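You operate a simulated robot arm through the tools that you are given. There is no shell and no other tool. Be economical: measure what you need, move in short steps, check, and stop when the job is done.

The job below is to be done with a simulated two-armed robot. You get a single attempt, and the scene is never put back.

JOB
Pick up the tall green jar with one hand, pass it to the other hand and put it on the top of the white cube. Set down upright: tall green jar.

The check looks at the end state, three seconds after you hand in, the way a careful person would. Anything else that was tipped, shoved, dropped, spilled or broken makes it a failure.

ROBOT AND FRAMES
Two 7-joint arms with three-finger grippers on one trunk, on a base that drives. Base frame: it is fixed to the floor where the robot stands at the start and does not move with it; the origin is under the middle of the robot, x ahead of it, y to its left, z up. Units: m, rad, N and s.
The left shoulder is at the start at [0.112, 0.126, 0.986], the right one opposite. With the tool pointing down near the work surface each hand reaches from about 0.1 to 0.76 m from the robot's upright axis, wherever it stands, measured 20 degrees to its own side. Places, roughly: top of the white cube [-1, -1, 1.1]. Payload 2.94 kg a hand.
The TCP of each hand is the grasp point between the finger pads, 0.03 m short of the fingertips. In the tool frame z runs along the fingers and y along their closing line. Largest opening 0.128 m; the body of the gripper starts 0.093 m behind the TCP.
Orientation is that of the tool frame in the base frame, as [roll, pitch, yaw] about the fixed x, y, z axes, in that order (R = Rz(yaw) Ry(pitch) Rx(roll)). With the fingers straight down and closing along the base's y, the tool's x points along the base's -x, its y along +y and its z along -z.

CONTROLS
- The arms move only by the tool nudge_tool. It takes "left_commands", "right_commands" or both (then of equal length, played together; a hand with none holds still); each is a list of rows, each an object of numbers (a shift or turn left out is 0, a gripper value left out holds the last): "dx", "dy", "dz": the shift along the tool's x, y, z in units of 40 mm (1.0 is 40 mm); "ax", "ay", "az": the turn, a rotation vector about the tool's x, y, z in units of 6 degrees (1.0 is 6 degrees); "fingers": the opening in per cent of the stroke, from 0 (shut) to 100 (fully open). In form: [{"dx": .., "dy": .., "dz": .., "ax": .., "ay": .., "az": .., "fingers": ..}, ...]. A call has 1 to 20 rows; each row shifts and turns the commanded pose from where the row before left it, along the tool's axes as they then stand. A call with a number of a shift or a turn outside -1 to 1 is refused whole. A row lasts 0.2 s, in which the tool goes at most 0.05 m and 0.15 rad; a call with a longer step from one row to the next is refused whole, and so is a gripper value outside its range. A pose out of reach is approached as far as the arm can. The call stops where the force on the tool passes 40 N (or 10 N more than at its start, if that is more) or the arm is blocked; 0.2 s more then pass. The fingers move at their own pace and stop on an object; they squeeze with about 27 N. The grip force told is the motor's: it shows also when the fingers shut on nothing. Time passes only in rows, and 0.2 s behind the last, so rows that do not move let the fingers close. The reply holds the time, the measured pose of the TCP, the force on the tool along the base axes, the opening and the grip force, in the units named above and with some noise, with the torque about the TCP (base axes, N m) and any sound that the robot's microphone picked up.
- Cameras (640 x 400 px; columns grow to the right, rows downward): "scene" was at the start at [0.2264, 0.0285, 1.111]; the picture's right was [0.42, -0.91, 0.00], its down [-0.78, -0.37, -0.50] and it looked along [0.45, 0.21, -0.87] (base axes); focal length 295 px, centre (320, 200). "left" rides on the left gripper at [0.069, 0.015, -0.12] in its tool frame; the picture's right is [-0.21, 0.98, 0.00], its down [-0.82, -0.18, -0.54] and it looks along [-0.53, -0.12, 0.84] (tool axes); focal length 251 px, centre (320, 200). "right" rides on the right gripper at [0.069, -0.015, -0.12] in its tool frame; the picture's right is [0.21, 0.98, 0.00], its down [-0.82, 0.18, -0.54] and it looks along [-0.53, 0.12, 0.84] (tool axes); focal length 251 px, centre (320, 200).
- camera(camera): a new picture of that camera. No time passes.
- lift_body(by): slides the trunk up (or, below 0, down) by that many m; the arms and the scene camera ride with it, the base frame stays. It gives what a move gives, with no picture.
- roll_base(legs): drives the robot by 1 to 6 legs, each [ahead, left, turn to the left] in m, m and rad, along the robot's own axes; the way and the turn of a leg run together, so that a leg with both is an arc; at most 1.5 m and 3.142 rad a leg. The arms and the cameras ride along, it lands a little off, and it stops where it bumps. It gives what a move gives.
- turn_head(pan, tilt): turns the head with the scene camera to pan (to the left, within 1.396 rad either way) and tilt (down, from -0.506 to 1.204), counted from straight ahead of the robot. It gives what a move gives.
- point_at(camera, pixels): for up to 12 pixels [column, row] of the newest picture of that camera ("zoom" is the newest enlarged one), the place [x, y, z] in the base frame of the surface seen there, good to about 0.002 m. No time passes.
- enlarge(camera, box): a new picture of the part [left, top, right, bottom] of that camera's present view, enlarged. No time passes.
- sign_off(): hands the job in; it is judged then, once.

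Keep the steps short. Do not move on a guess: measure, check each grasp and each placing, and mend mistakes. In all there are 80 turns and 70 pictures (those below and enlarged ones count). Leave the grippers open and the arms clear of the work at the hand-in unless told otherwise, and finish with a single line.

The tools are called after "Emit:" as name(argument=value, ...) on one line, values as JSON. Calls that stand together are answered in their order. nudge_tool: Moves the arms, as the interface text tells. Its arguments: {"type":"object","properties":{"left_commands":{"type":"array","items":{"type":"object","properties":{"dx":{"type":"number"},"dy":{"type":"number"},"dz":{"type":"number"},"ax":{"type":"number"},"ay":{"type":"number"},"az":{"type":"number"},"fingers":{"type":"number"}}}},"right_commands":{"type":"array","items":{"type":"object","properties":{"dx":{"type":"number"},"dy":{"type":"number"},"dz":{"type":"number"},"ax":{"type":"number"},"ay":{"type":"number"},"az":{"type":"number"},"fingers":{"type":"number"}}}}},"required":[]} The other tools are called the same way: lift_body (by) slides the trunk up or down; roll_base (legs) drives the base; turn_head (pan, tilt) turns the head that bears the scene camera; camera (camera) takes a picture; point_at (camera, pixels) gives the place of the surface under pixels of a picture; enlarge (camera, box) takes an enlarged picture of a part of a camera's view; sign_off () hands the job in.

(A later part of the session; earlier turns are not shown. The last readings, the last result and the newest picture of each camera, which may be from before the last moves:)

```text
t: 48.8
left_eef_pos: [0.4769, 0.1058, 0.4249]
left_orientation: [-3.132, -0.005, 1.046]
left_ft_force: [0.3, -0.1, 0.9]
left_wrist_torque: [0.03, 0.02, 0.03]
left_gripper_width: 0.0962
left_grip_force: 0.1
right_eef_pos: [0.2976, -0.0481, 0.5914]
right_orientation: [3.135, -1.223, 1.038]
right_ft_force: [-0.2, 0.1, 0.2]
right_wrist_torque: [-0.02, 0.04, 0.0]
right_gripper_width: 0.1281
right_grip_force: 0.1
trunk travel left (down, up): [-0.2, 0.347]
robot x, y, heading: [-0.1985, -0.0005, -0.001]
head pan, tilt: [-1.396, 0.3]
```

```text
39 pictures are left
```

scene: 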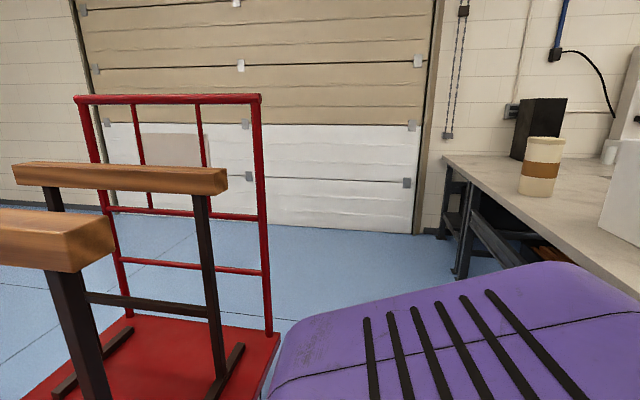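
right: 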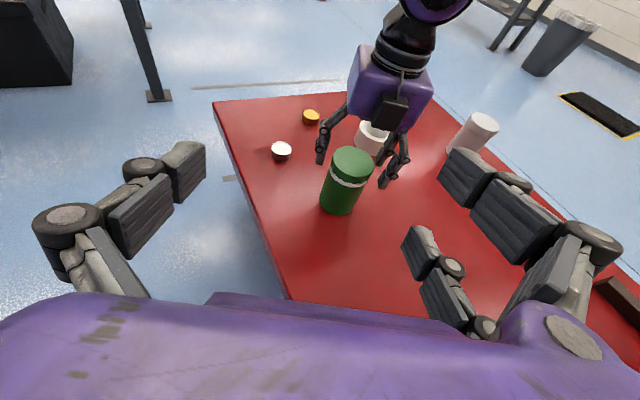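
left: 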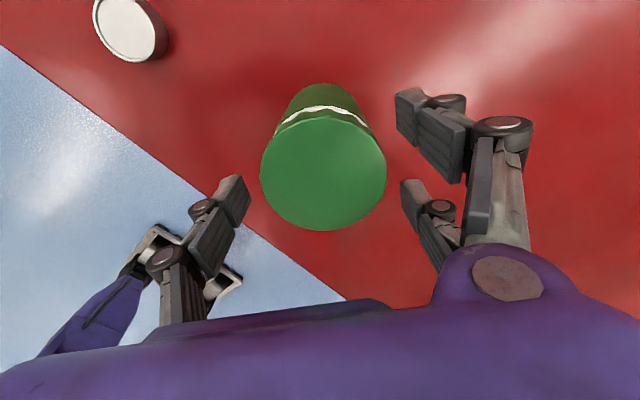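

The jar is upright and still between the pads. I close on the top 2.4 cm.

Emit:
nudge_tool(left_commands=[{"fingers": 0}, {}, {}, {}, {}])

Emit:
nudge_tool(left_commands=[{"dz": -0.3}, {"dz": -0.6}, {"dz": -0.8}, {"dz": -0.8}, {"dz": -0.8}, {"dz": -0.8}, {"dz": -0.8}, {"dx": -0.42, "dy": -0.72}, {"dx": -0.42, "dy": -0.72}, {"dx": -0.42, "dy": -0.72}, {}])

Emit:
camera(camera="right")

```text
t: 50.0
left_eef_pos: [0.4772, 0.1059, 0.4249]
left_orientation: [-3.131, -0.004, 1.045]
left_ft_force: [-1.5, -0.1, 2.4]
left_wrist_torque: [0.03, 0.05, -0.02]
left_gripper_width: 0.0685
left_grip_force: 26.8
right_eef_pos: [0.2975, -0.048, 0.5932]
right_orientation: [3.134, -1.223, 1.038]
right_ft_force: [-0.1, 0.1, 0.1]
right_wrist_torque: [-0.01, 0.0, 0.01]
right_gripper_width: 0.1279
right_grip_force: 0.1
trunk travel left (down, up): [-0.2, 0.347]
robot x, y, heading: [-0.1973, 0.0001, -0.005]
head pan, tilt: [-1.396, 0.3]
```

```text
t: 52.4
left_eef_pos: [0.3787, 0.1046, 0.6208]
left_orientation: [-3.13, -0.004, 1.046]
left_ft_force: [0.6, -0.1, -3.7]
left_wrist_torque: [0.02, 0.04, 0.02]
left_gripper_width: 0.0682
left_grip_force: 26.9
right_eef_pos: [0.2983, -0.0474, 0.5928]
right_orientation: [3.137, -1.222, 1.04]
right_ft_force: [0.3, 0.3, 0.4]
right_wrist_torque: [0.01, 0.01, 0.01]
right_gripper_width: 0.1281
right_grip_force: 0.0
trunk travel left (down, up): [-0.2, 0.347]
robot x, y, heading: [-0.1949, 0.0011, -0.006]
head pan, tilt: [-1.396, 0.3]
```

```text
38 pictures are left
```

right: 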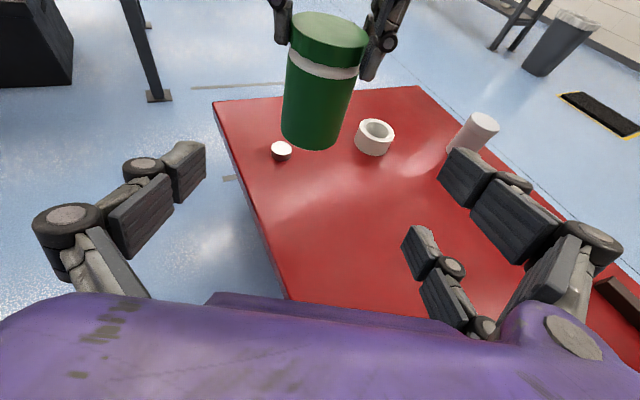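

It is held well. Bottom at about z 0.498, left fingertips at about 0.591. I level the right hand to about 3° and measure the jar.

Emit:
nudge_tool(right_commands=[{"ay": 1}, {"ay": 1}, {"ay": 0.8}, {}])

Emit:
camera(camera="right")

```text
t: 53.4
left_eef_pos: [0.3779, 0.1044, 0.6208]
left_orientation: [-3.131, -0.005, 1.044]
left_ft_force: [0.4, 0.3, -3.7]
left_wrist_torque: [0.0, 0.03, -0.03]
left_gripper_width: 0.068
left_grip_force: 26.4
right_eef_pos: [0.2964, -0.0471, 0.5934]
right_orientation: [3.095, -1.517, 1.08]
right_ft_force: [-0.3, -0.5, 0.3]
right_wrist_torque: [0.01, -0.02, 0.0]
right_gripper_width: 0.1281
right_grip_force: 0.0
trunk travel left (down, up): [-0.2, 0.347]
robot x, y, heading: [-0.1969, -0.0027, -0.006]
head pan, tilt: [-1.396, 0.3]
```

```text
37 pictures are left
```

right: 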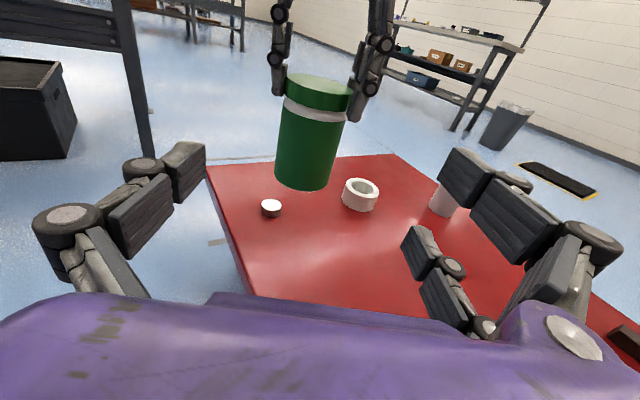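

I measure the jar body in this view.

Emit:
point_at(camera="right", pixels=[[278, 150], [306, 150], [336, 150], [302, 188], [284, 182], [325, 184], [320, 82], [296, 88], [346, 95], [285, 95], [355, 118]])

```text
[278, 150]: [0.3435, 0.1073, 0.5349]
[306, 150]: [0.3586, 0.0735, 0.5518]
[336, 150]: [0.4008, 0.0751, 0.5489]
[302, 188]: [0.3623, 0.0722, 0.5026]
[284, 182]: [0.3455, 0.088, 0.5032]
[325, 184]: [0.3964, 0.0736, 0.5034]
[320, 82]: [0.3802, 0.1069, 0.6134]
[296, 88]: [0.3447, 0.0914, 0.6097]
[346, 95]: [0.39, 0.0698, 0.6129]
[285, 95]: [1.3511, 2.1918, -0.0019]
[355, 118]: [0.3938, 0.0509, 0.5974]
```

The jar axis is (0.377, 0.102), with its bottom at about 0.498. I lower the right hand 40 mm, correct it sideways 7 mm, then approach level in two stages.

Emit:
nudge_tool(right_commands=[{"dx": -0.5, "dy": -0.18}, {"dx": -0.5}, {"dz": 0.8}, {"dz": 0.8}, {"dz": 0.8}, {"dz": 0.6}, {}])

Emit:
camera(camera="right")

```text
t: 55.0
left_eef_pos: [0.3786, 0.1039, 0.6205]
left_orientation: [-3.131, -0.004, 1.043]
left_ft_force: [-0.1, 0.0, -5.3]
left_wrist_torque: [0.01, 0.01, 0.02]
left_gripper_width: 0.0681
left_grip_force: 26.7
right_eef_pos: [0.3514, 0.0603, 0.5464]
right_orientation: [3.105, -1.516, 1.067]
right_ft_force: [-0.4, -0.2, 0.2]
right_wrist_torque: [-0.03, 0.0, 0.02]
right_gripper_width: 0.1279
right_grip_force: 0.1
trunk travel left (down, up): [-0.2, 0.347]
robot x, y, heading: [-0.1991, 0.0019, -0.005]
head pan, tilt: [-1.396, 0.3]
```

```text
36 pictures are left
```

right: 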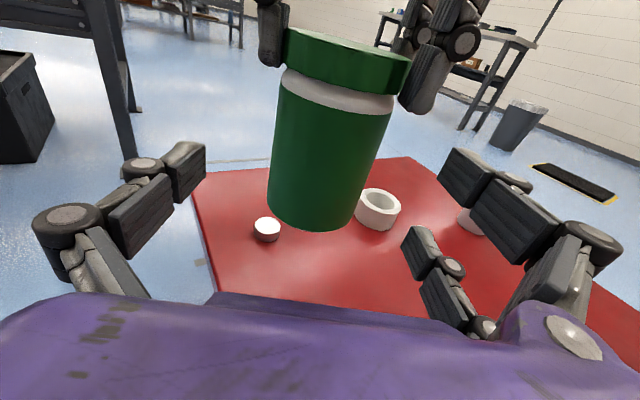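

It is aligned. I go the last 49 mm.

Emit:
nudge_tool(right_commands=[{"dz": 0.45}, {"dz": 0.4}, {"dz": 0.35}, {}])

Emit:
camera(camera="right")

```text
t: 56.0
left_eef_pos: [0.3781, 0.1039, 0.6204]
left_orientation: [-3.132, -0.005, 1.043]
left_ft_force: [0.3, -0.2, -5.5]
left_wrist_torque: [0.02, -0.02, -0.01]
left_gripper_width: 0.0682
left_grip_force: 27.1
right_eef_pos: [0.3751, 0.1005, 0.5431]
right_orientation: [3.103, -1.517, 1.072]
right_ft_force: [0.1, 0.0, 0.4]
right_wrist_torque: [0.03, 0.03, 0.03]
right_gripper_width: 0.1281
right_grip_force: 0.0
trunk travel left (down, up): [-0.2, 0.347]
robot x, y, heading: [-0.1958, 0.0009, 0.0]
head pan, tilt: [-1.396, 0.3]
```

```text
35 pictures are left
```

right: 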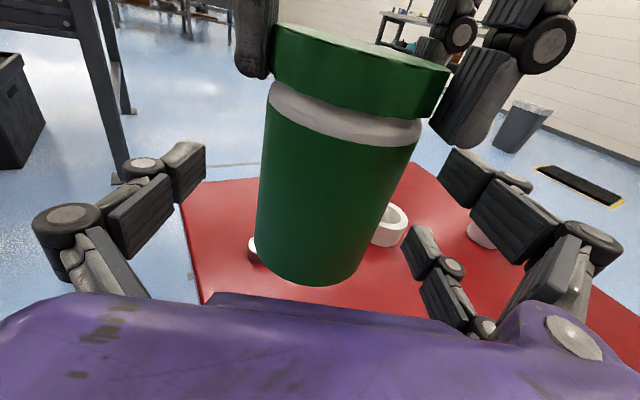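

There is no contact, and the left fingers lie clearly above the right ones. I close the right hand.

Emit:
nudge_tool(right_commands=[{"fingers": 0}, {}, {}, {}, {}])

Emit:
camera(camera="right")

```text
t: 57.2
left_eef_pos: [0.3782, 0.1052, 0.6197]
left_orientation: [-3.128, -0.004, 1.043]
left_ft_force: [-12.2, 8.5, -1.2]
left_wrist_torque: [0.12, 0.25, 0.03]
left_gripper_width: 0.0682
left_grip_force: 27.1
right_eef_pos: [0.3749, 0.098, 0.5435]
right_orientation: [3.115, -1.518, 1.057]
right_ft_force: [12.9, -9.0, 0.1]
right_wrist_torque: [0.55, 0.72, -0.09]
right_gripper_width: 0.0697
right_grip_force: 27.1
trunk travel left (down, up): [-0.2, 0.347]
robot x, y, heading: [-0.1978, -0.0001, -0.007]
head pan, tilt: [-1.396, 0.3]
```

```text
34 pictures are left
```

right: 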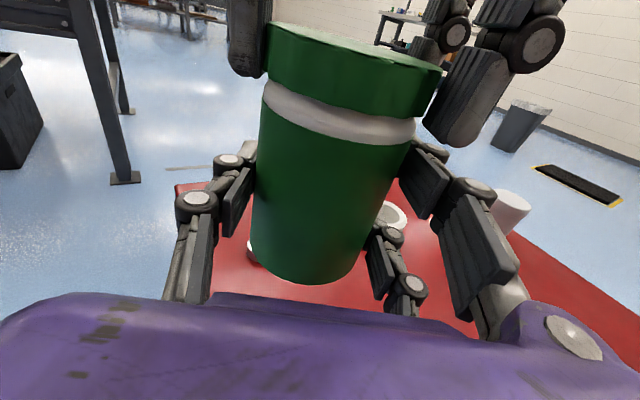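

Right width is 0.0697, so the jar is gripped by both hands, with about 15 N of sideways strain. I relieve that by letting the right hand yield along its +y.

Emit:
nudge_tool(right_commands=[{"dy": 0.05}, {}])

```text
t: 57.8
left_eef_pos: [0.3771, 0.1041, 0.6208]
left_orientation: [-3.129, -0.005, 1.045]
left_ft_force: [-7.8, 10.3, -4.8]
left_wrist_torque: [0.25, 0.21, -0.03]
left_gripper_width: 0.0684
left_grip_force: 27.1
right_eef_pos: [0.3764, 0.0985, 0.5427]
right_orientation: [3.104, -1.516, 1.07]
right_ft_force: [7.9, -10.1, 0.8]
right_wrist_torque: [0.53, 0.42, -0.03]
right_gripper_width: 0.0703
right_grip_force: 26.8
trunk travel left (down, up): [-0.2, 0.347]
robot x, y, heading: [-0.1954, 0.0035, -0.0]
head pan, tilt: [-1.396, 0.3]
```

Emit:
nudge_tool(right_commands=[{"dy": 0.06, "dz": -0.03}, {"dy": 0.03}, {}])

```text
t: 58.6
left_eef_pos: [0.3783, 0.1023, 0.6214]
left_orientation: [-3.134, -0.002, 1.043]
left_ft_force: [3.8, -2.6, -6.7]
left_wrist_torque: [-0.02, -0.13, -0.02]
left_gripper_width: 0.0678
left_grip_force: 26.7
right_eef_pos: [0.3785, 0.0968, 0.5444]
right_orientation: [3.11, -1.519, 1.07]
right_ft_force: [-4.4, 3.3, 1.6]
right_wrist_torque: [-0.22, -0.17, 0.04]
right_gripper_width: 0.0698
right_grip_force: 26.8
trunk travel left (down, up): [-0.2, 0.347]
robot x, y, heading: [-0.1946, -0.0003, 0.002]
head pan, tilt: [-1.396, 0.3]
```

The strain is small now. I open the left hand and raise it clear, while the right hand holds still.

Emit:
nudge_tool(left_commands=[{"fingers": 80}, {}, {}, {"dz": -0.4}, {"dz": -0.8}, {"dz": -0.8}, {"dz": -0.8}, {}])

Emit:
camera(camera="right")

```text
t: 60.4
left_eef_pos: [0.3812, 0.1049, 0.7335]
left_orientation: [-3.129, -0.002, 1.043]
left_ft_force: [0.2, 0.1, 0.2]
left_wrist_torque: [0.01, 0.0, 0.02]
left_gripper_width: 0.1024
left_grip_force: 0.0
right_eef_pos: [0.3786, 0.0952, 0.5436]
right_orientation: [3.111, -1.517, 1.065]
right_ft_force: [0.1, 0.0, -0.5]
right_wrist_torque: [0.0, 0.0, -0.03]
right_gripper_width: 0.0697
right_grip_force: 26.9
trunk travel left (down, up): [-0.2, 0.347]
robot x, y, heading: [-0.1975, 0.0003, -0.005]
head pan, tilt: [-1.396, 0.3]
```

```text
33 pictures are left
```

right: 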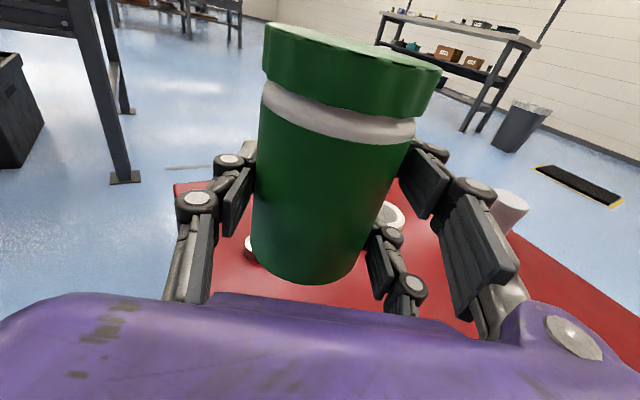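

The jar hangs in the right hand alone. I now turn the right hand to point nearly straight ahead and move the left hand aside.

Emit:
nudge_tool(right_commands=[{"ax": -1}, {"ax": -1}, {"ax": -1}, {"ax": -1}, {"ax": -1}, {"ax": -1}, {"ax": -1}, {"ax": -1}, {"dy": 0.7}, {"dy": 0.7}, {"dy": 0.7}, {}], left_commands=[{"dx": 0.22, "dy": -0.85}, {"dx": 0.22, "dy": -0.85}, {"dx": 0.22, "dy": -0.85}, {"dx": 0.22, "dy": -0.85}, {"dx": 0.22, "dy": -0.85}, {"dx": 0.22, "dy": -0.85}, {"dx": 0.22, "dy": -0.85}, {"dx": 0.22, "dy": -0.85}, {}, {}, {}, {}])

Emit:
camera(camera="right")

```text
t: 63.0
left_eef_pos: [0.1831, 0.3024, 0.7372]
left_orientation: [-3.132, -0.003, 1.045]
left_ft_force: [0.2, -0.4, -0.1]
left_wrist_torque: [-0.01, 0.0, 0.03]
left_gripper_width: 0.1023
left_grip_force: 0.0
right_eef_pos: [0.3955, 0.0136, 0.547]
right_orientation: [2.284, -1.515, 1.054]
right_ft_force: [-0.6, 0.0, -4.1]
right_wrist_torque: [-0.01, 0.03, -0.02]
right_gripper_width: 0.07
right_grip_force: 26.9
trunk travel left (down, up): [-0.2, 0.347]
robot x, y, heading: [-0.1946, -0.0005, -0.002]
head pan, tilt: [-1.396, 0.3]
```

```text
32 pictures are left
```

right: 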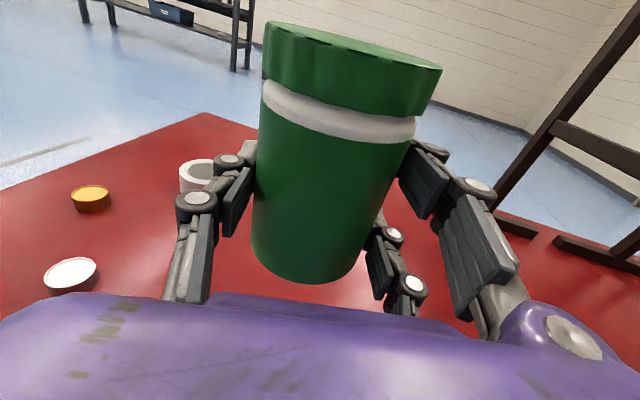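

The jar is steady at its full weight of about 4 N. I lift the trunk for height over the benches.

Emit:
lift_body(by=0.34)

Emit:
nudge_tool(right_commands=[{"dx": 0.8, "dz": -0.3}, {"dx": 0.8, "dz": -0.3}, {"dx": 0.8, "dz": -0.3}, {"dx": 0.8, "dz": -0.3}, {"dx": 0.8, "dz": -0.3}, {"dx": 0.8, "dz": -0.3}, {"dx": 0.8, "dz": -0.3}, {"dx": 0.8, "dz": -0.3}, {}])

Emit:
camera(camera="right")

```text
t: 66.3
left_eef_pos: [0.1808, 0.3008, 1.075]
left_orientation: [-3.131, -0.002, 1.044]
left_ft_force: [0.3, -1.1, -0.4]
left_wrist_torque: [-0.05, 0.0, -0.01]
left_gripper_width: 0.1026
left_grip_force: 0.1
right_eef_pos: [0.4382, 0.0104, 0.9435]
right_orientation: [1.037, -1.449, 2.322]
right_ft_force: [-0.7, 0.1, -4.7]
right_wrist_torque: [-0.01, 0.03, -0.02]
right_gripper_width: 0.0696
right_grip_force: 26.8
trunk travel left (down, up): [-0.54, 0.007]
robot x, y, heading: [-0.1959, 0.0037, -0.006]
head pan, tilt: [-1.396, 0.3]
```

```text
t: 66.7
left_eef_pos: [0.1797, 0.3021, 1.0748]
left_orientation: [-3.13, -0.002, 1.043]
left_ft_force: [-1.5, -0.3, -0.7]
left_wrist_torque: [-0.01, 0.03, 0.0]
left_gripper_width: 0.1024
left_grip_force: 0.1
right_eef_pos: [0.4447, 0.0487, 1.0152]
right_orientation: [0.443, -1.427, 2.937]
right_ft_force: [-0.6, 0.1, -5.5]
right_wrist_torque: [0.03, -0.04, -0.03]
right_gripper_width: 0.0698
right_grip_force: 26.9
trunk travel left (down, up): [-0.54, 0.007]
robot x, y, heading: [-0.2, 0.0002, -0.004]
head pan, tilt: [-1.396, 0.3]
stopped in row 1 (right hand): the arm was blocked; the commanded pose is now the measured one
```

```text
31 pictures are left
```

right: 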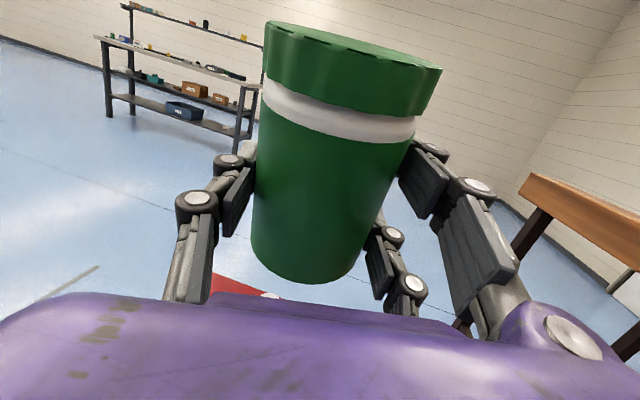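

The arm was blocked and the hand drifted, so something may touch the elbow. I look right before anything else.

Emit:
camera(camera="scene")

Emit:
camera(camera="left")

```text
30 pictures are left
```

scene: 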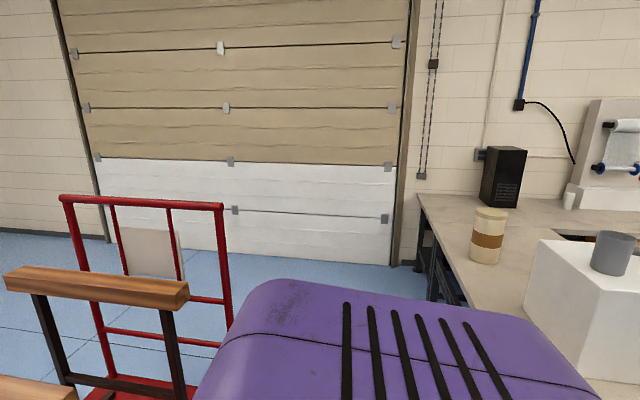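

```text
29 pictures are left
```

left: 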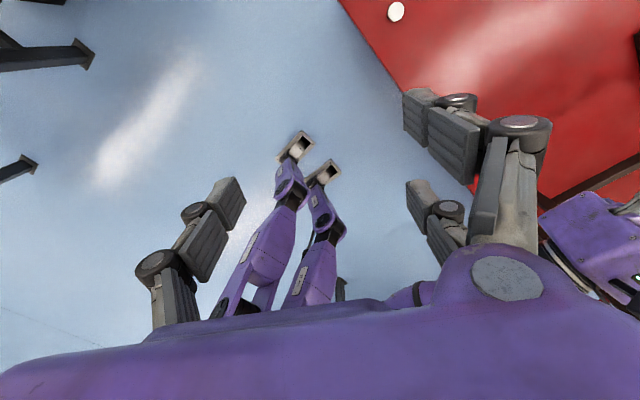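

The cube's top is now visible with a grey cup on it at (612,252), which I must not touch. I measure both, and the trestle beams.

Emit:
point_at(camera="scene", pixels=[[540, 245], [528, 298], [560, 265], [600, 285], [637, 300], [612, 240], [612, 272], [592, 262], [632, 270], [555, 330], [185, 295], [70, 392]])

Emit:
enlarge(camera="scene", box=[500, 200, 640, 400])

```text
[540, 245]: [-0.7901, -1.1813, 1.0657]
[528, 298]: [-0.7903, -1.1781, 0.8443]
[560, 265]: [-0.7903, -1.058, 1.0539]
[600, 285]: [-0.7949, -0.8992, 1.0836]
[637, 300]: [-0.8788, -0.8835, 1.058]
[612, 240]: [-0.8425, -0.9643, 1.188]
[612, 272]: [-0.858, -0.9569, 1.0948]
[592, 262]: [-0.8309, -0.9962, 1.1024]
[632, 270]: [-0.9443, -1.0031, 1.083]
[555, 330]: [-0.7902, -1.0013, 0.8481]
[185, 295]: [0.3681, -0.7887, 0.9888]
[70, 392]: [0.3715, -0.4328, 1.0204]
```

```text
2.00 times, centred on (570, 300) of scene
```

zoom: 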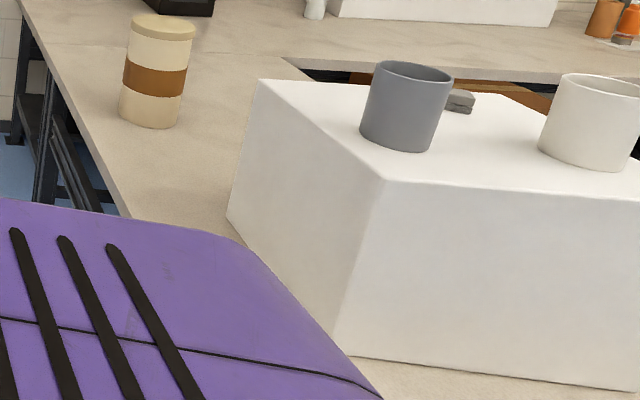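

Three things are on the cube: a grey cup, a small grey block and a white cup. I map the top.

Emit:
point_at(camera="zoom", pixels=[[262, 84], [384, 180], [320, 120], [630, 198], [600, 165], [590, 85], [545, 140], [405, 145], [440, 100], [370, 125], [460, 100], [330, 95]])

```text
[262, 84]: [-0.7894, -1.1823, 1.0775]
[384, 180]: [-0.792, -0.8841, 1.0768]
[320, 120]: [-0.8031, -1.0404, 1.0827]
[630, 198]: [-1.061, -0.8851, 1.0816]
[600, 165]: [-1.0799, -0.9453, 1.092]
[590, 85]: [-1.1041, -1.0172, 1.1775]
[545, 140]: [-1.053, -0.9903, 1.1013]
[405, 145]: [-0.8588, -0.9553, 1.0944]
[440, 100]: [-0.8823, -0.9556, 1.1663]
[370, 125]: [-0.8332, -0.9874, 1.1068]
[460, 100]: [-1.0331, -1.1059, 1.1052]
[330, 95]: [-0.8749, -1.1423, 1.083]
```

Cube top: z≈1.082, x from -0.79 back, y -0.884 to -1.182. The grey cup is at about (-0.87,-0.995). A free spot for the jar is near (-0.865,-1.125). Before that, the blocked arm: I look at its elbow and the trestle.

Emit:
turn_head(pan=-0.7, tilt=0.8)

Emit:
camera(camera="scene")

```text
t: 67.8
left_eef_pos: [0.1807, 0.302, 1.0761]
left_orientation: [-3.128, -0.003, 1.041]
left_ft_force: [-0.2, 0.2, -0.3]
left_wrist_torque: [-0.01, 0.02, 0.03]
left_gripper_width: 0.1021
left_grip_force: 0.0
right_eef_pos: [0.4453, 0.0494, 1.0184]
right_orientation: [0.422, -1.423, 2.962]
right_ft_force: [0.4, 0.5, -4.8]
right_wrist_torque: [0.01, 0.05, -0.05]
right_gripper_width: 0.0696
right_grip_force: 26.4
trunk travel left (down, up): [-0.54, 0.007]
robot x, y, heading: [-0.1978, -0.0023, -0.006]
head pan, tilt: [-0.7, 0.799]
```

```text
27 pictures are left
```

scene: 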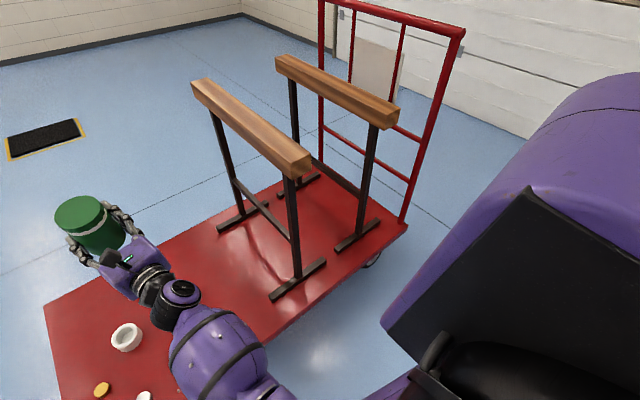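

The trestles stand untouched and the arm is well clear of them, so the arm was cramped against the robot itself. I ease the hand forward and to the right, and level it again.

Emit:
nudge_tool(right_commands=[{"dz": 0.5, "dy": 0.5}, {"dz": 0.5, "dy": 0.5}, {"dz": 0.5, "dy": 0.5}, {"dz": 0.3, "dy": 0.5, "ay": -0.5}, {"dy": 0.5, "ay": -0.5}, {}])

Emit:
camera(camera="scene")

```text
t: 69.2
left_eef_pos: [0.1806, 0.3025, 1.0766]
left_orientation: [-3.13, -0.001, 1.043]
left_ft_force: [-0.3, 0.3, 0.3]
left_wrist_torque: [-0.02, -0.04, 0.02]
left_gripper_width: 0.1024
left_grip_force: 0.1
right_eef_pos: [0.5373, -0.0278, 1.034]
right_orientation: [1.118, -1.505, 2.263]
right_ft_force: [0.2, -0.2, -4.8]
right_wrist_torque: [-0.01, 0.01, -0.03]
right_gripper_width: 0.0699
right_grip_force: 27.3
trunk travel left (down, up): [-0.54, 0.007]
robot x, y, heading: [-0.2008, -0.0011, -0.001]
head pan, tilt: [-0.7, 0.799]
```

```text
26 pictures are left
```

scene: 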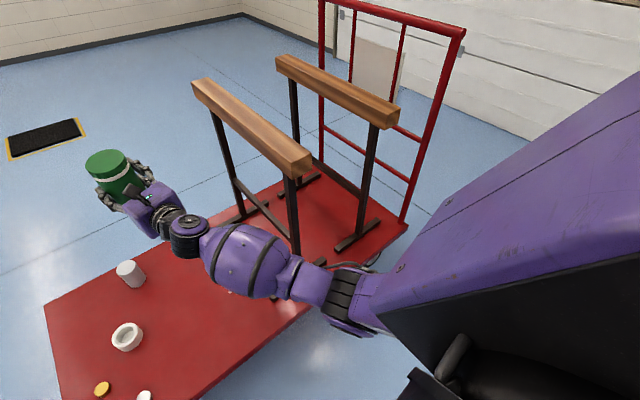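

It moves freely and the jar is well held. I level the hand (about 5° in pitch, 3° in roll) and raise both hands above bench-object height.

Emit:
nudge_tool(right_commands=[{"ay": -0.78, "az": 0.55}, {"dx": 0.6, "dy": 0.5}, {"dx": 0.6, "dy": 0.5}, {"dx": 0.6, "dy": 0.5}, {"dx": 0.6, "dy": 0.5}, {"dx": 0.6, "dz": -0.5}, {"dx": 0.6, "dz": -0.5}, {"dx": 0.6, "dz": -0.5}, {}], left_commands=[{"dz": -0.6}, {"dz": -0.6}, {"dz": -0.6}, {"dz": -0.6}, {"dz": -0.6}, {"dz": -0.6}, {"dz": -0.6}, {}, {}])

Emit:
camera(camera="scene")

```text
t: 71.2
left_eef_pos: [0.1835, 0.3, 1.2432]
left_orientation: [-3.129, -0.002, 1.044]
left_ft_force: [-0.2, 0.2, 0.2]
left_wrist_torque: [0.0, 0.05, 0.01]
left_gripper_width: 0.1026
left_grip_force: 0.1
right_eef_pos: [0.5071, -0.1212, 1.2055]
right_orientation: [3.112, -1.517, 0.268]
right_ft_force: [0.6, 0.2, -4.3]
right_wrist_torque: [-0.01, 0.03, 0.03]
right_gripper_width: 0.0696
right_grip_force: 26.7
trunk travel left (down, up): [-0.54, 0.007]
robot x, y, heading: [-0.1954, 0.0019, -0.001]
head pan, tilt: [-0.7, 0.799]
```

```text
25 pictures are left
```

scene: 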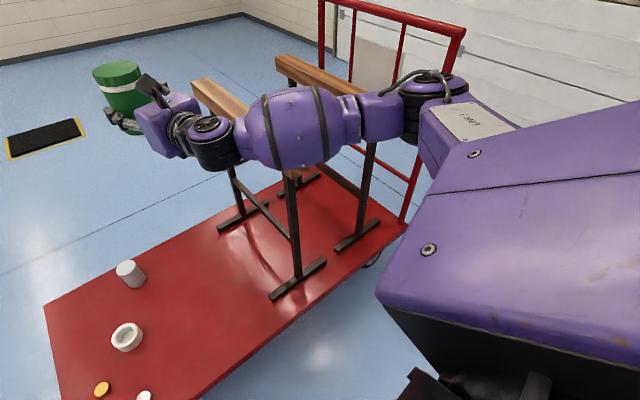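

The arm is now elbow-out. I check its height against the beam (1.02) before turning.

Emit:
point_at(camera="scene", pixels=[[435, 92], [420, 130], [380, 115], [300, 165], [340, 140], [270, 120], [440, 160], [120, 72], [290, 172]])

```text
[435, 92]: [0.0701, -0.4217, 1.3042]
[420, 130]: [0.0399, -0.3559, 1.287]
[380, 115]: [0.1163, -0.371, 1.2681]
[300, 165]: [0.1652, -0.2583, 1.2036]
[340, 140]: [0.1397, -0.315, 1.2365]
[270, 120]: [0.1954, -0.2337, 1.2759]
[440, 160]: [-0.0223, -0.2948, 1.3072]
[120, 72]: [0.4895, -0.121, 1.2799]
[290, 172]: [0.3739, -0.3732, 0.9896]
```

Everything on the arm is above 1.2 m. I turn right 90° in place and then look.

Emit:
roll_base(legs=[[0, 0, -1.571]])

Emit:
turn_head(pan=-0.5, tilt=0.5)

Emit:
camera(camera="scene")

```text
t: 75.4
left_eef_pos: [0.1005, -0.3814, 1.2451]
left_orientation: [-3.129, -0.002, -0.532]
left_ft_force: [0.0, -0.3, 0.4]
left_wrist_torque: [0.03, 0.0, -0.01]
left_gripper_width: 0.1023
left_grip_force: 0.0
right_eef_pos: [-0.3215, -0.7027, 1.2058]
right_orientation: [3.097, -1.521, -1.296]
right_ft_force: [-0.6, 0.7, -3.8]
right_wrist_torque: [0.02, 0.01, -0.04]
right_gripper_width: 0.0697
right_grip_force: 27.0
trunk travel left (down, up): [-0.54, 0.007]
robot x, y, heading: [-0.1948, 0.0038, -1.582]
head pan, tilt: [-0.7, 0.799]
```

```text
t: 76.2
left_eef_pos: [0.1011, -0.3822, 1.2442]
left_orientation: [-3.13, -0.002, -0.532]
left_ft_force: [0.0, 0.0, -0.1]
left_wrist_torque: [-0.01, 0.0, 0.01]
left_gripper_width: 0.1026
left_grip_force: 0.0
right_eef_pos: [-0.323, -0.7023, 1.2056]
right_orientation: [3.102, -1.518, -1.299]
right_ft_force: [-0.2, -0.5, -5.5]
right_wrist_torque: [0.06, 0.0, 0.03]
right_gripper_width: 0.0699
right_grip_force: 27.0
trunk travel left (down, up): [-0.54, 0.007]
robot x, y, heading: [-0.1954, -0.0003, -1.575]
head pan, tilt: [-0.499, 0.499]
```

```text
24 pictures are left
```

scene: 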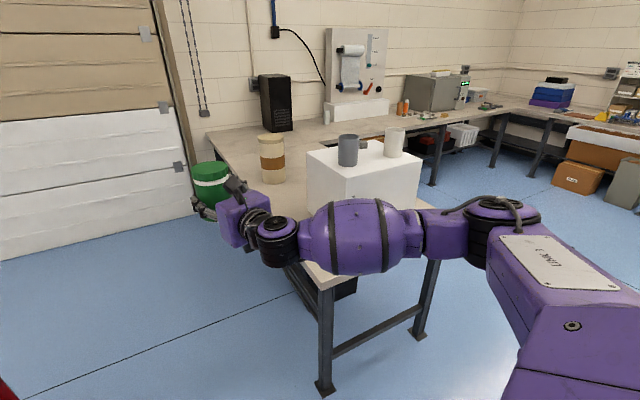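

I have a good view now. I zoom in on the cube's top to map the free area fully.

Emit:
enlarge(camera="scene", box=[290, 115, 440, 210])

Emit:
point_at(camera="scene", pixels=[[320, 283], [308, 262], [273, 145], [438, 262]])

```text
4.21 times, centred on (365, 162) of scene
```

zoom: 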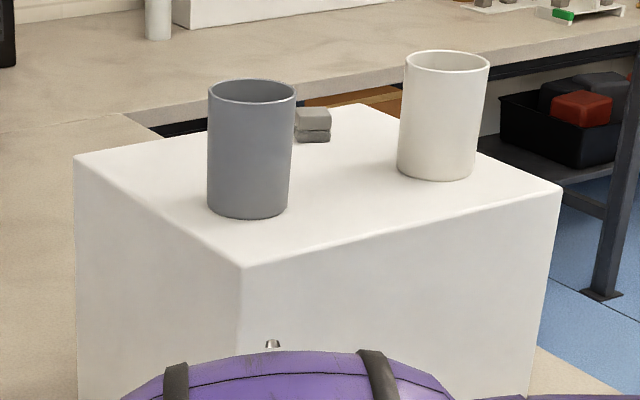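

```text
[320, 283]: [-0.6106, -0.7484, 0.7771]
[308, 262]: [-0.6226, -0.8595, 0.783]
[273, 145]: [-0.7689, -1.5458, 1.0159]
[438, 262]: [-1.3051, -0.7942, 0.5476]
```

Emit:
point_at(camera="zoom", pixels=[[80, 160], [245, 262], [555, 190], [360, 108], [210, 195], [250, 215], [290, 195], [400, 165], [435, 178], [472, 165], [300, 138], [150, 165]])

```text
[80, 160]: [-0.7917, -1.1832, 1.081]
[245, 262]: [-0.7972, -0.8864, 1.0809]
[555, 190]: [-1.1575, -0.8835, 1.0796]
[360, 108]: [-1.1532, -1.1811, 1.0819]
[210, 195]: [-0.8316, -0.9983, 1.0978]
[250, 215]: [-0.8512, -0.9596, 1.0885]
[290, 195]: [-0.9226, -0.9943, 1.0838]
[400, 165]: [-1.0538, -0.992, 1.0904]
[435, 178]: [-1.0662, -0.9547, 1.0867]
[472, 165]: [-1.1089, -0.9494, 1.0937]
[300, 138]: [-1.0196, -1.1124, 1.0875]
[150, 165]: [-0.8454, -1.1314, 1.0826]
```

Map: top spans x -0.79…-1.16, y -0.884…-1.183, z 1.082. The grey cup has centre (-0.867,-0.995) and radius 0.037; the grey block is at (-1.02,-1.11). Target for the jar: (-0.872,-1.12). Before driving along the aisle I check how far the left elbow sticks out towards the red rail (post at x≈0.35, y≈-1.0, top 1.2).

Emit:
turn_head(pan=0.6, tilt=0.6)

Emit:
camera(camera="scene")

```text
t: 77.5
left_eef_pos: [0.101, -0.3809, 1.2434]
left_orientation: [-3.13, -0.004, -0.532]
left_ft_force: [0.5, -0.1, -0.1]
left_wrist_torque: [-0.03, 0.0, 0.01]
left_gripper_width: 0.1023
left_grip_force: 0.0
right_eef_pos: [-0.3222, -0.7029, 1.2058]
right_orientation: [3.098, -1.519, -1.298]
right_ft_force: [0.3, 0.4, -4.9]
right_wrist_torque: [0.07, 0.0, -0.02]
right_gripper_width: 0.07
right_grip_force: 27.3
trunk travel left (down, up): [-0.54, 0.007]
robot x, y, heading: [-0.1963, -0.0015, -1.583]
head pan, tilt: [0.6, 0.6]
```

```text
22 pictures are left
```

scene: 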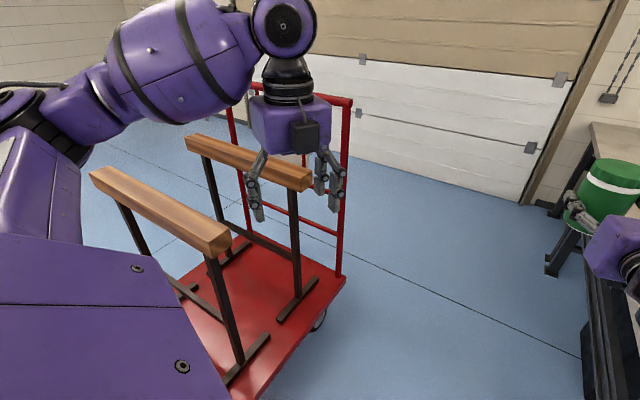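

Emit:
point_at(camera="scene", pixels=[[50, 125], [25, 105], [110, 100], [180, 60], [285, 25], [345, 105], [335, 185], [225, 240], [310, 180], [340, 275]])

```text
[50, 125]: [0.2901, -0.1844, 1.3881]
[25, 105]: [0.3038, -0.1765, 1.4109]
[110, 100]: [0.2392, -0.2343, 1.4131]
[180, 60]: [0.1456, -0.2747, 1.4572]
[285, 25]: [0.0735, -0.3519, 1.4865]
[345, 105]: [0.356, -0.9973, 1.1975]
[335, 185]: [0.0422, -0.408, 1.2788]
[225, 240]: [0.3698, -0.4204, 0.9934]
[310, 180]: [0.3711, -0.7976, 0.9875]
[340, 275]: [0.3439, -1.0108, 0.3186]
```

The left elbow is at x≈0.33 but at z≈1.35, above the rail (1.2). I drive along the aisle, drifting 3 cm away from the rail.

Emit:
roll_base(legs=[[0.72, -0.02, 0], [0.72, -0.01, 0]])

```text
t: 85.0
left_eef_pos: [0.1004, -1.8112, 1.2444]
left_orientation: [-3.129, -0.004, -0.503]
left_ft_force: [0.1, 0.3, 0.6]
left_wrist_torque: [0.05, 0.01, 0.0]
left_gripper_width: 0.1026
left_grip_force: 0.1
right_eef_pos: [-0.3115, -2.1438, 1.2058]
right_orientation: [3.095, -1.52, -1.267]
right_ft_force: [-0.3, 0.6, -4.6]
right_wrist_torque: [0.08, 0.01, 0.01]
right_gripper_width: 0.0697
right_grip_force: 27.0
trunk travel left (down, up): [-0.54, 0.007]
robot x, y, heading: [-0.2069, -1.4371, -1.543]
head pan, tilt: [0.6, 0.6]
```

I move 8 cm away from the bench, then turn right by 1.85 rad to face the cube.

Emit:
roll_base(legs=[[0, 0.08, 0], [0, 0, -1.85]])

Emit:
turn_head(pan=-0.2, tilt=0.7)

Emit:
camera(camera="scene")

Emit:
camera(camera="right")

```text
t: 90.8
left_eef_pos: [-0.5771, -1.6274, 1.2443]
left_orientation: [-3.129, -0.004, -2.359]
left_ft_force: [0.1, 0.1, -1.0]
left_wrist_torque: [0.02, 0.01, -0.01]
left_gripper_width: 0.1021
left_grip_force: 0.0
right_eef_pos: [-0.7785, -1.1368, 1.2073]
right_orientation: [3.099, -1.518, -3.126]
right_ft_force: [0.8, -0.1, -4.0]
right_wrist_torque: [-0.02, -0.03, -0.02]
right_gripper_width: 0.0698
right_grip_force: 27.3
trunk travel left (down, up): [-0.54, 0.007]
robot x, y, heading: [-0.1309, -1.4375, 2.876]
head pan, tilt: [0.6, 0.6]
```

```text
t: 91.9
left_eef_pos: [-0.5758, -1.6278, 1.2444]
left_orientation: [-3.128, -0.002, -2.363]
left_ft_force: [0.7, 0.0, 1.0]
left_wrist_torque: [0.0, 0.0, -0.03]
left_gripper_width: 0.1024
left_grip_force: 0.0
right_eef_pos: [-0.7786, -1.1372, 1.2058]
right_orientation: [3.1, -1.518, -3.126]
right_ft_force: [-0.2, 0.0, -4.5]
right_wrist_torque: [0.01, -0.03, 0.0]
right_gripper_width: 0.0696
right_grip_force: 27.5
trunk travel left (down, up): [-0.54, 0.007]
robot x, y, heading: [-0.1319, -1.439, 2.877]
head pan, tilt: [-0.201, 0.7]
```

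```text
21 pictures are left
```

scene: 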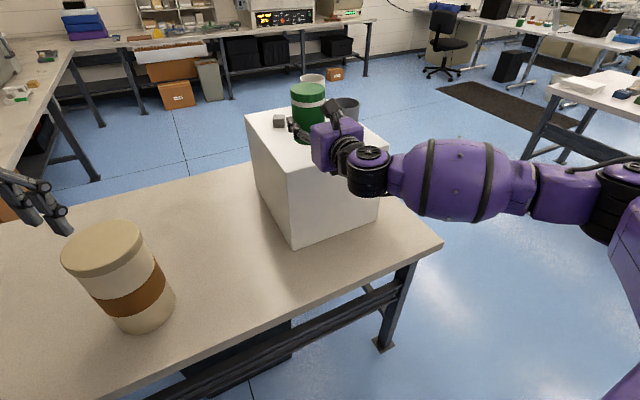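

```text
20 pictures are left
```

right: 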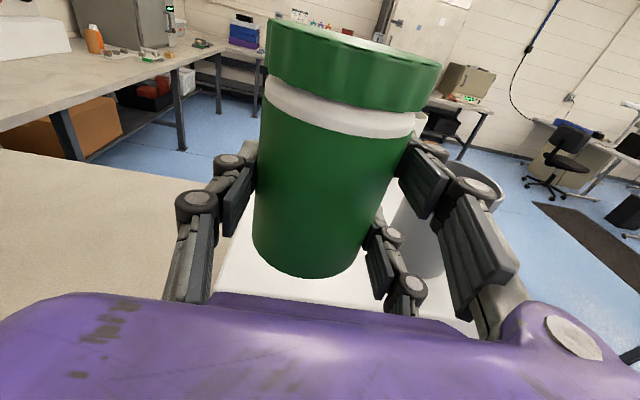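

The jar is upright above the cube's front corner, with the cup at the right. I yaw the hand about 15° so its back keeps away from the cup, and re-measure.

Emit:
nudge_tool(right_commands=[{"ax": -0.8}, {"ax": -0.8}, {"ax": -0.8}, {}])

Emit:
camera(camera="right")

Emit:
point_at(camera="right", pixels=[[253, 220], [305, 220], [365, 220], [305, 274], [265, 255], [350, 262], [350, 40], [268, 60], [440, 75], [350, 85], [265, 100], [412, 125]])

```text
t: 92.9
left_eef_pos: [-0.5743, -1.6279, 1.2447]
left_orientation: [-3.131, -0.003, -2.36]
left_ft_force: [0.0, -0.2, -0.4]
left_wrist_torque: [0.01, 0.01, 0.01]
left_gripper_width: 0.1023
left_grip_force: 0.1
right_eef_pos: [-0.7776, -1.1314, 1.2031]
right_orientation: [2.844, -1.517, -3.123]
right_ft_force: [0.4, 0.4, -4.4]
right_wrist_torque: [-0.03, -0.01, 0.0]
right_gripper_width: 0.0697
right_grip_force: 27.0
right hand out of reach, approached as far as the arm can: row 2
trunk travel left (down, up): [-0.54, 0.007]
robot x, y, heading: [-0.1305, -1.4352, 2.876]
head pan, tilt: [-0.201, 0.7]
```

```text
19 pictures are left
```

right: 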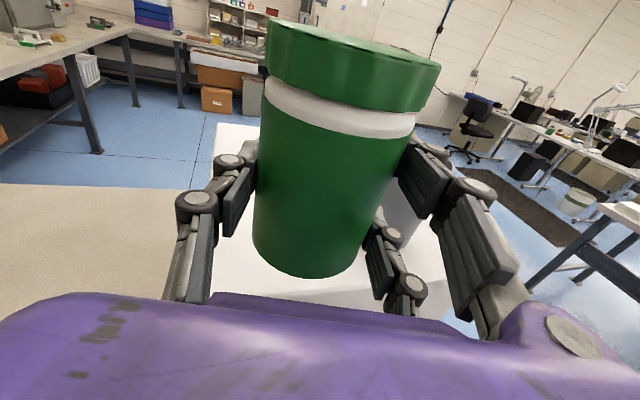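

```text
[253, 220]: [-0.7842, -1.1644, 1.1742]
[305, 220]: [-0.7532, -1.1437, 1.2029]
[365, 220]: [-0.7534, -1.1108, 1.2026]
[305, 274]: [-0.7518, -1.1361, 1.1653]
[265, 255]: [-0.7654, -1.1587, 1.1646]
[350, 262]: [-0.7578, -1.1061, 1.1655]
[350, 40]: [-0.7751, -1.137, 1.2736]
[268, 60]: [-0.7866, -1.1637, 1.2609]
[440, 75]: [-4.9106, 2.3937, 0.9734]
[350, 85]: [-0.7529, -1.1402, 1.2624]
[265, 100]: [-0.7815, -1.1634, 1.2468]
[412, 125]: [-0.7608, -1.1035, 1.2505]
```

Jar centre (-0.783,-1.130), bottom about 1.158, upright within 1°. The robot's heading nearly matches the hand's direction, so I shift the hand 15 mm left (away from the cup) and roll the base ahead 0.088 m.

Emit:
nudge_tool(right_commands=[{"dy": -0.2}, {"dy": -0.17}, {}])

Emit:
roll_base(legs=[[0.088, 0, 0]])

Emit:
camera(camera="scene")

Emit:
enlarge(camera="scene", box=[220, 60, 400, 190])

```text
t: 93.7
left_eef_pos: [-0.5756, -1.6261, 1.2441]
left_orientation: [-3.129, -0.005, -2.36]
left_ft_force: [-0.3, 0.5, -0.4]
left_wrist_torque: [0.0, -0.02, 0.0]
left_gripper_width: 0.1021
left_grip_force: 0.0
right_eef_pos: [-0.7801, -1.1447, 1.204]
right_orientation: [2.848, -1.52, -3.128]
right_ft_force: [-0.3, -0.3, -4.3]
right_wrist_torque: [-0.01, -0.04, 0.0]
right_gripper_width: 0.0697
right_grip_force: 27.6
trunk travel left (down, up): [-0.54, 0.007]
robot x, y, heading: [-0.1282, -1.438, 2.877]
head pan, tilt: [-0.201, 0.7]
```

```text
t: 94.8
left_eef_pos: [-0.6566, -1.605, 1.2449]
left_orientation: [-3.13, -0.002, -2.361]
left_ft_force: [-0.7, -0.1, -0.2]
left_wrist_torque: [0.02, -0.01, 0.0]
left_gripper_width: 0.1024
left_grip_force: 0.0
right_eef_pos: [-0.8635, -1.123, 1.2038]
right_orientation: [2.843, -1.52, -3.121]
right_ft_force: [-0.1, -0.3, -4.5]
right_wrist_torque: [-0.03, 0.0, -0.01]
right_gripper_width: 0.0695
right_grip_force: 27.4
trunk travel left (down, up): [-0.54, 0.007]
robot x, y, heading: [-0.215, -1.4129, 2.873]
head pan, tilt: [-0.201, 0.7]
```

```text
18 pictures are left
```

scene: 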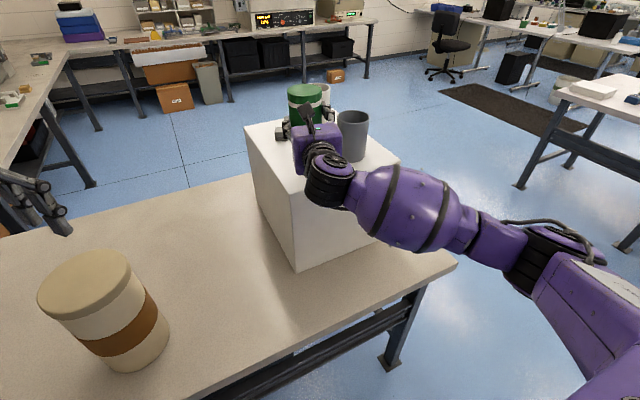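

```text
3.08 times, centred on (310, 125) of scene
```

zoom: 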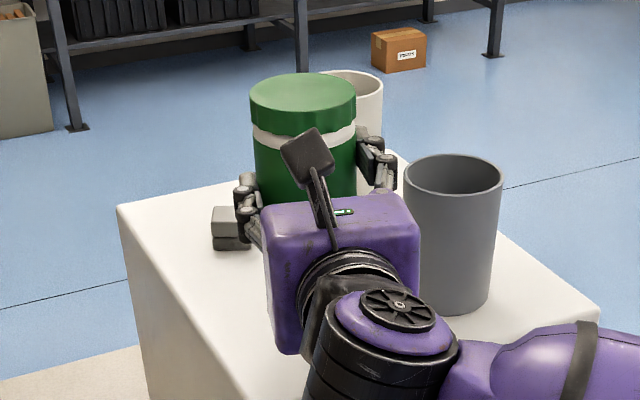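

The jar is in place above the free spot. Before lowering 75 mm, I check that the wrist, forearm and gripper body are clear of the cube's edge and the cup.

Emit:
point_at(camera="zoom", pixels=[[275, 345], [265, 215], [415, 205], [400, 300], [355, 390], [450, 340], [480, 350], [590, 340], [405, 230], [440, 300], [385, 175], [300, 110]])

```text
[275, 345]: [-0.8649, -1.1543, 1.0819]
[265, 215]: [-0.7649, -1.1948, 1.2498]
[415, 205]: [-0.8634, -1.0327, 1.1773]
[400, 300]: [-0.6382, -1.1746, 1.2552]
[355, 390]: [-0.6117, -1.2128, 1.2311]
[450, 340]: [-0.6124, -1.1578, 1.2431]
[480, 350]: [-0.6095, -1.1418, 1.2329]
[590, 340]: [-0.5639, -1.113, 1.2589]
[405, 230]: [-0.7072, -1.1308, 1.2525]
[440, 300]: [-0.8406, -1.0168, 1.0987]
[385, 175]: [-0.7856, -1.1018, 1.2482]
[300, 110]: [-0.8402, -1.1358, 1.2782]
```

All clear: the gripper body's front is at x≈-0.77, outside the cube's edge at -0.79. I lower 64 mm first.

Emit:
nudge_tool(right_commands=[{"dx": -0.4}, {"dx": -0.4}, {"dx": -0.4}, {"dx": -0.4}, {}])

Emit:
enlarge(camera="scene", box=[220, 60, 400, 190])

Emit:
camera(camera="right")

```text
t: 96.0
left_eef_pos: [-0.6585, -1.6038, 1.2444]
left_orientation: [-3.129, -0.003, -2.362]
left_ft_force: [0.5, 0.5, -0.2]
left_wrist_torque: [-0.01, 0.0, 0.03]
left_gripper_width: 0.1024
left_grip_force: 0.0
right_eef_pos: [-0.8591, -1.1229, 1.139]
right_orientation: [2.845, -1.519, -3.124]
right_ft_force: [0.9, 0.1, -5.1]
right_wrist_torque: [-0.01, -0.04, -0.02]
right_gripper_width: 0.0699
right_grip_force: 26.9
trunk travel left (down, up): [-0.54, 0.007]
robot x, y, heading: [-0.2119, -1.4172, 2.875]
head pan, tilt: [-0.201, 0.7]
```

```text
3.08 times, centred on (310, 125) of scene
```

zoom: 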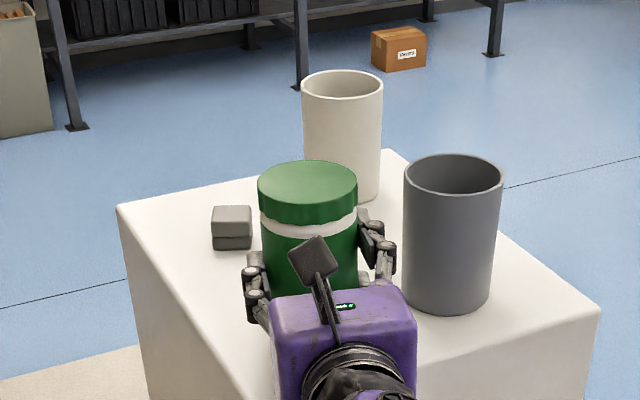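

```text
15 pictures are left
```

right: 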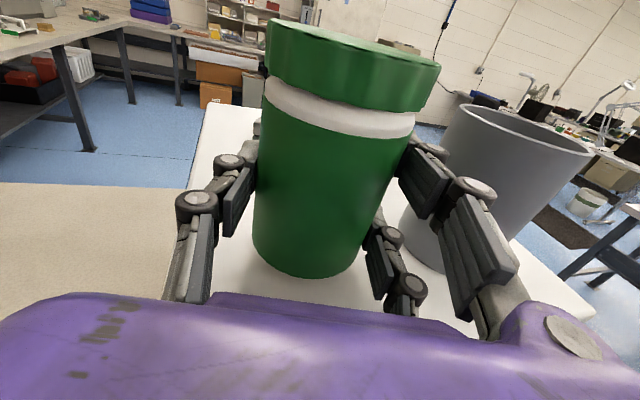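

About 11 mm remains. I shift 10 mm more away from the cup, then lower in small steps until contact.

Emit:
nudge_tool(right_commands=[{"dy": -0.25, "dz": 0.1}, {"dx": -0.12}, {"dx": -0.06}, {"dx": -0.05}, {}])

```text
t: 97.2
left_eef_pos: [-0.6583, -1.6048, 1.2443]
left_orientation: [-3.13, -0.003, -2.363]
left_ft_force: [0.2, 0.8, -0.6]
left_wrist_torque: [-0.04, 0.0, -0.01]
left_gripper_width: 0.1022
left_grip_force: 0.1
right_eef_pos: [-0.866, -1.1306, 1.1302]
right_orientation: [2.847, -1.518, -3.125]
right_ft_force: [-0.2, -0.8, -4.2]
right_wrist_torque: [-0.01, -0.03, -0.02]
right_gripper_width: 0.0696
right_grip_force: 27.0
trunk travel left (down, up): [-0.54, 0.007]
robot x, y, heading: [-0.212, -1.4137, 2.875]
head pan, tilt: [-0.201, 0.7]
```

There is no contact yet. I go on in 1.5 mm steps.

Emit:
nudge_tool(right_commands=[{"dx": -0.04}, {"dx": -0.03}, {}])

```text
t: 98.0
left_eef_pos: [-0.657, -1.6053, 1.2452]
left_orientation: [-3.132, -0.004, -2.362]
left_ft_force: [-0.1, 0.0, -0.1]
left_wrist_torque: [-0.02, -0.01, 0.01]
left_gripper_width: 0.1022
left_grip_force: 0.1
right_eef_pos: [-0.8654, -1.1313, 1.1274]
right_orientation: [2.841, -1.52, -3.117]
right_ft_force: [0.2, -0.2, -2.9]
right_wrist_torque: [-0.06, -0.07, 0.0]
right_gripper_width: 0.0695
right_grip_force: 26.7
trunk travel left (down, up): [-0.54, 0.007]
robot x, y, heading: [-0.2104, -1.413, 2.88]
head pan, tilt: [-0.201, 0.7]
```

The force drops from -4.4 to -2.9, so it starts to touch. One more small step.

Emit:
nudge_tool(right_commands=[{"dx": -0.03}, {"dx": -0.02}, {}])

Emit:
camera(camera="right")

```text
t: 98.8
left_eef_pos: [-0.6572, -1.6052, 1.2452]
left_orientation: [-3.13, -0.004, -2.36]
left_ft_force: [0.9, 0.0, 0.7]
left_wrist_torque: [-0.01, -0.02, 0.03]
left_gripper_width: 0.1022
left_grip_force: 0.0
right_eef_pos: [-0.8652, -1.1307, 1.1286]
right_orientation: [2.837, -1.524, -3.113]
right_ft_force: [-1.8, 1.7, 6.6]
right_wrist_torque: [-0.26, 0.01, -0.05]
right_gripper_width: 0.0694
right_grip_force: 26.8
trunk travel left (down, up): [-0.54, 0.007]
robot x, y, heading: [-0.2141, -1.4112, 2.875]
head pan, tilt: [-0.201, 0.7]
```

```text
14 pictures are left
```

right: 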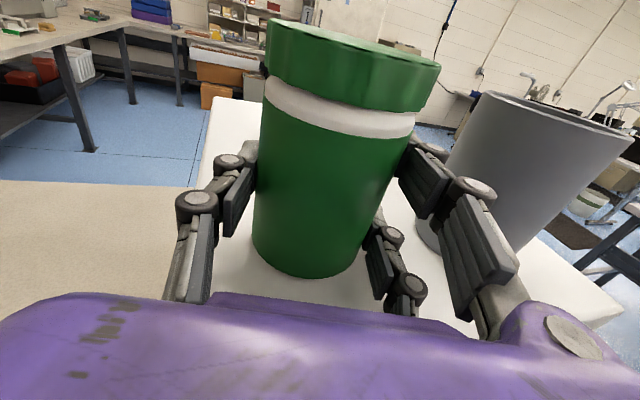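

The jar is resting (+6.6 N up). I measure the gap between the finger pair and the cup, to decide how far I may open.

Emit:
point_at(camera="right", pixels=[[475, 190], [515, 260], [440, 160], [430, 225], [450, 170], [500, 215], [405, 285], [300, 273], [235, 160], [205, 200]])

```text
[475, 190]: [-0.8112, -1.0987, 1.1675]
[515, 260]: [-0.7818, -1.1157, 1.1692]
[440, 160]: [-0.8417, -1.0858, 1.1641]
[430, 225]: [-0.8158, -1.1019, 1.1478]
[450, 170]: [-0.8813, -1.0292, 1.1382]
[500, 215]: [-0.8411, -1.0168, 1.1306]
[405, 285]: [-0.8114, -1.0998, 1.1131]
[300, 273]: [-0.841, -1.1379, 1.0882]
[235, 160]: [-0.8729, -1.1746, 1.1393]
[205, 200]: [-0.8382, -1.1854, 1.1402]
```

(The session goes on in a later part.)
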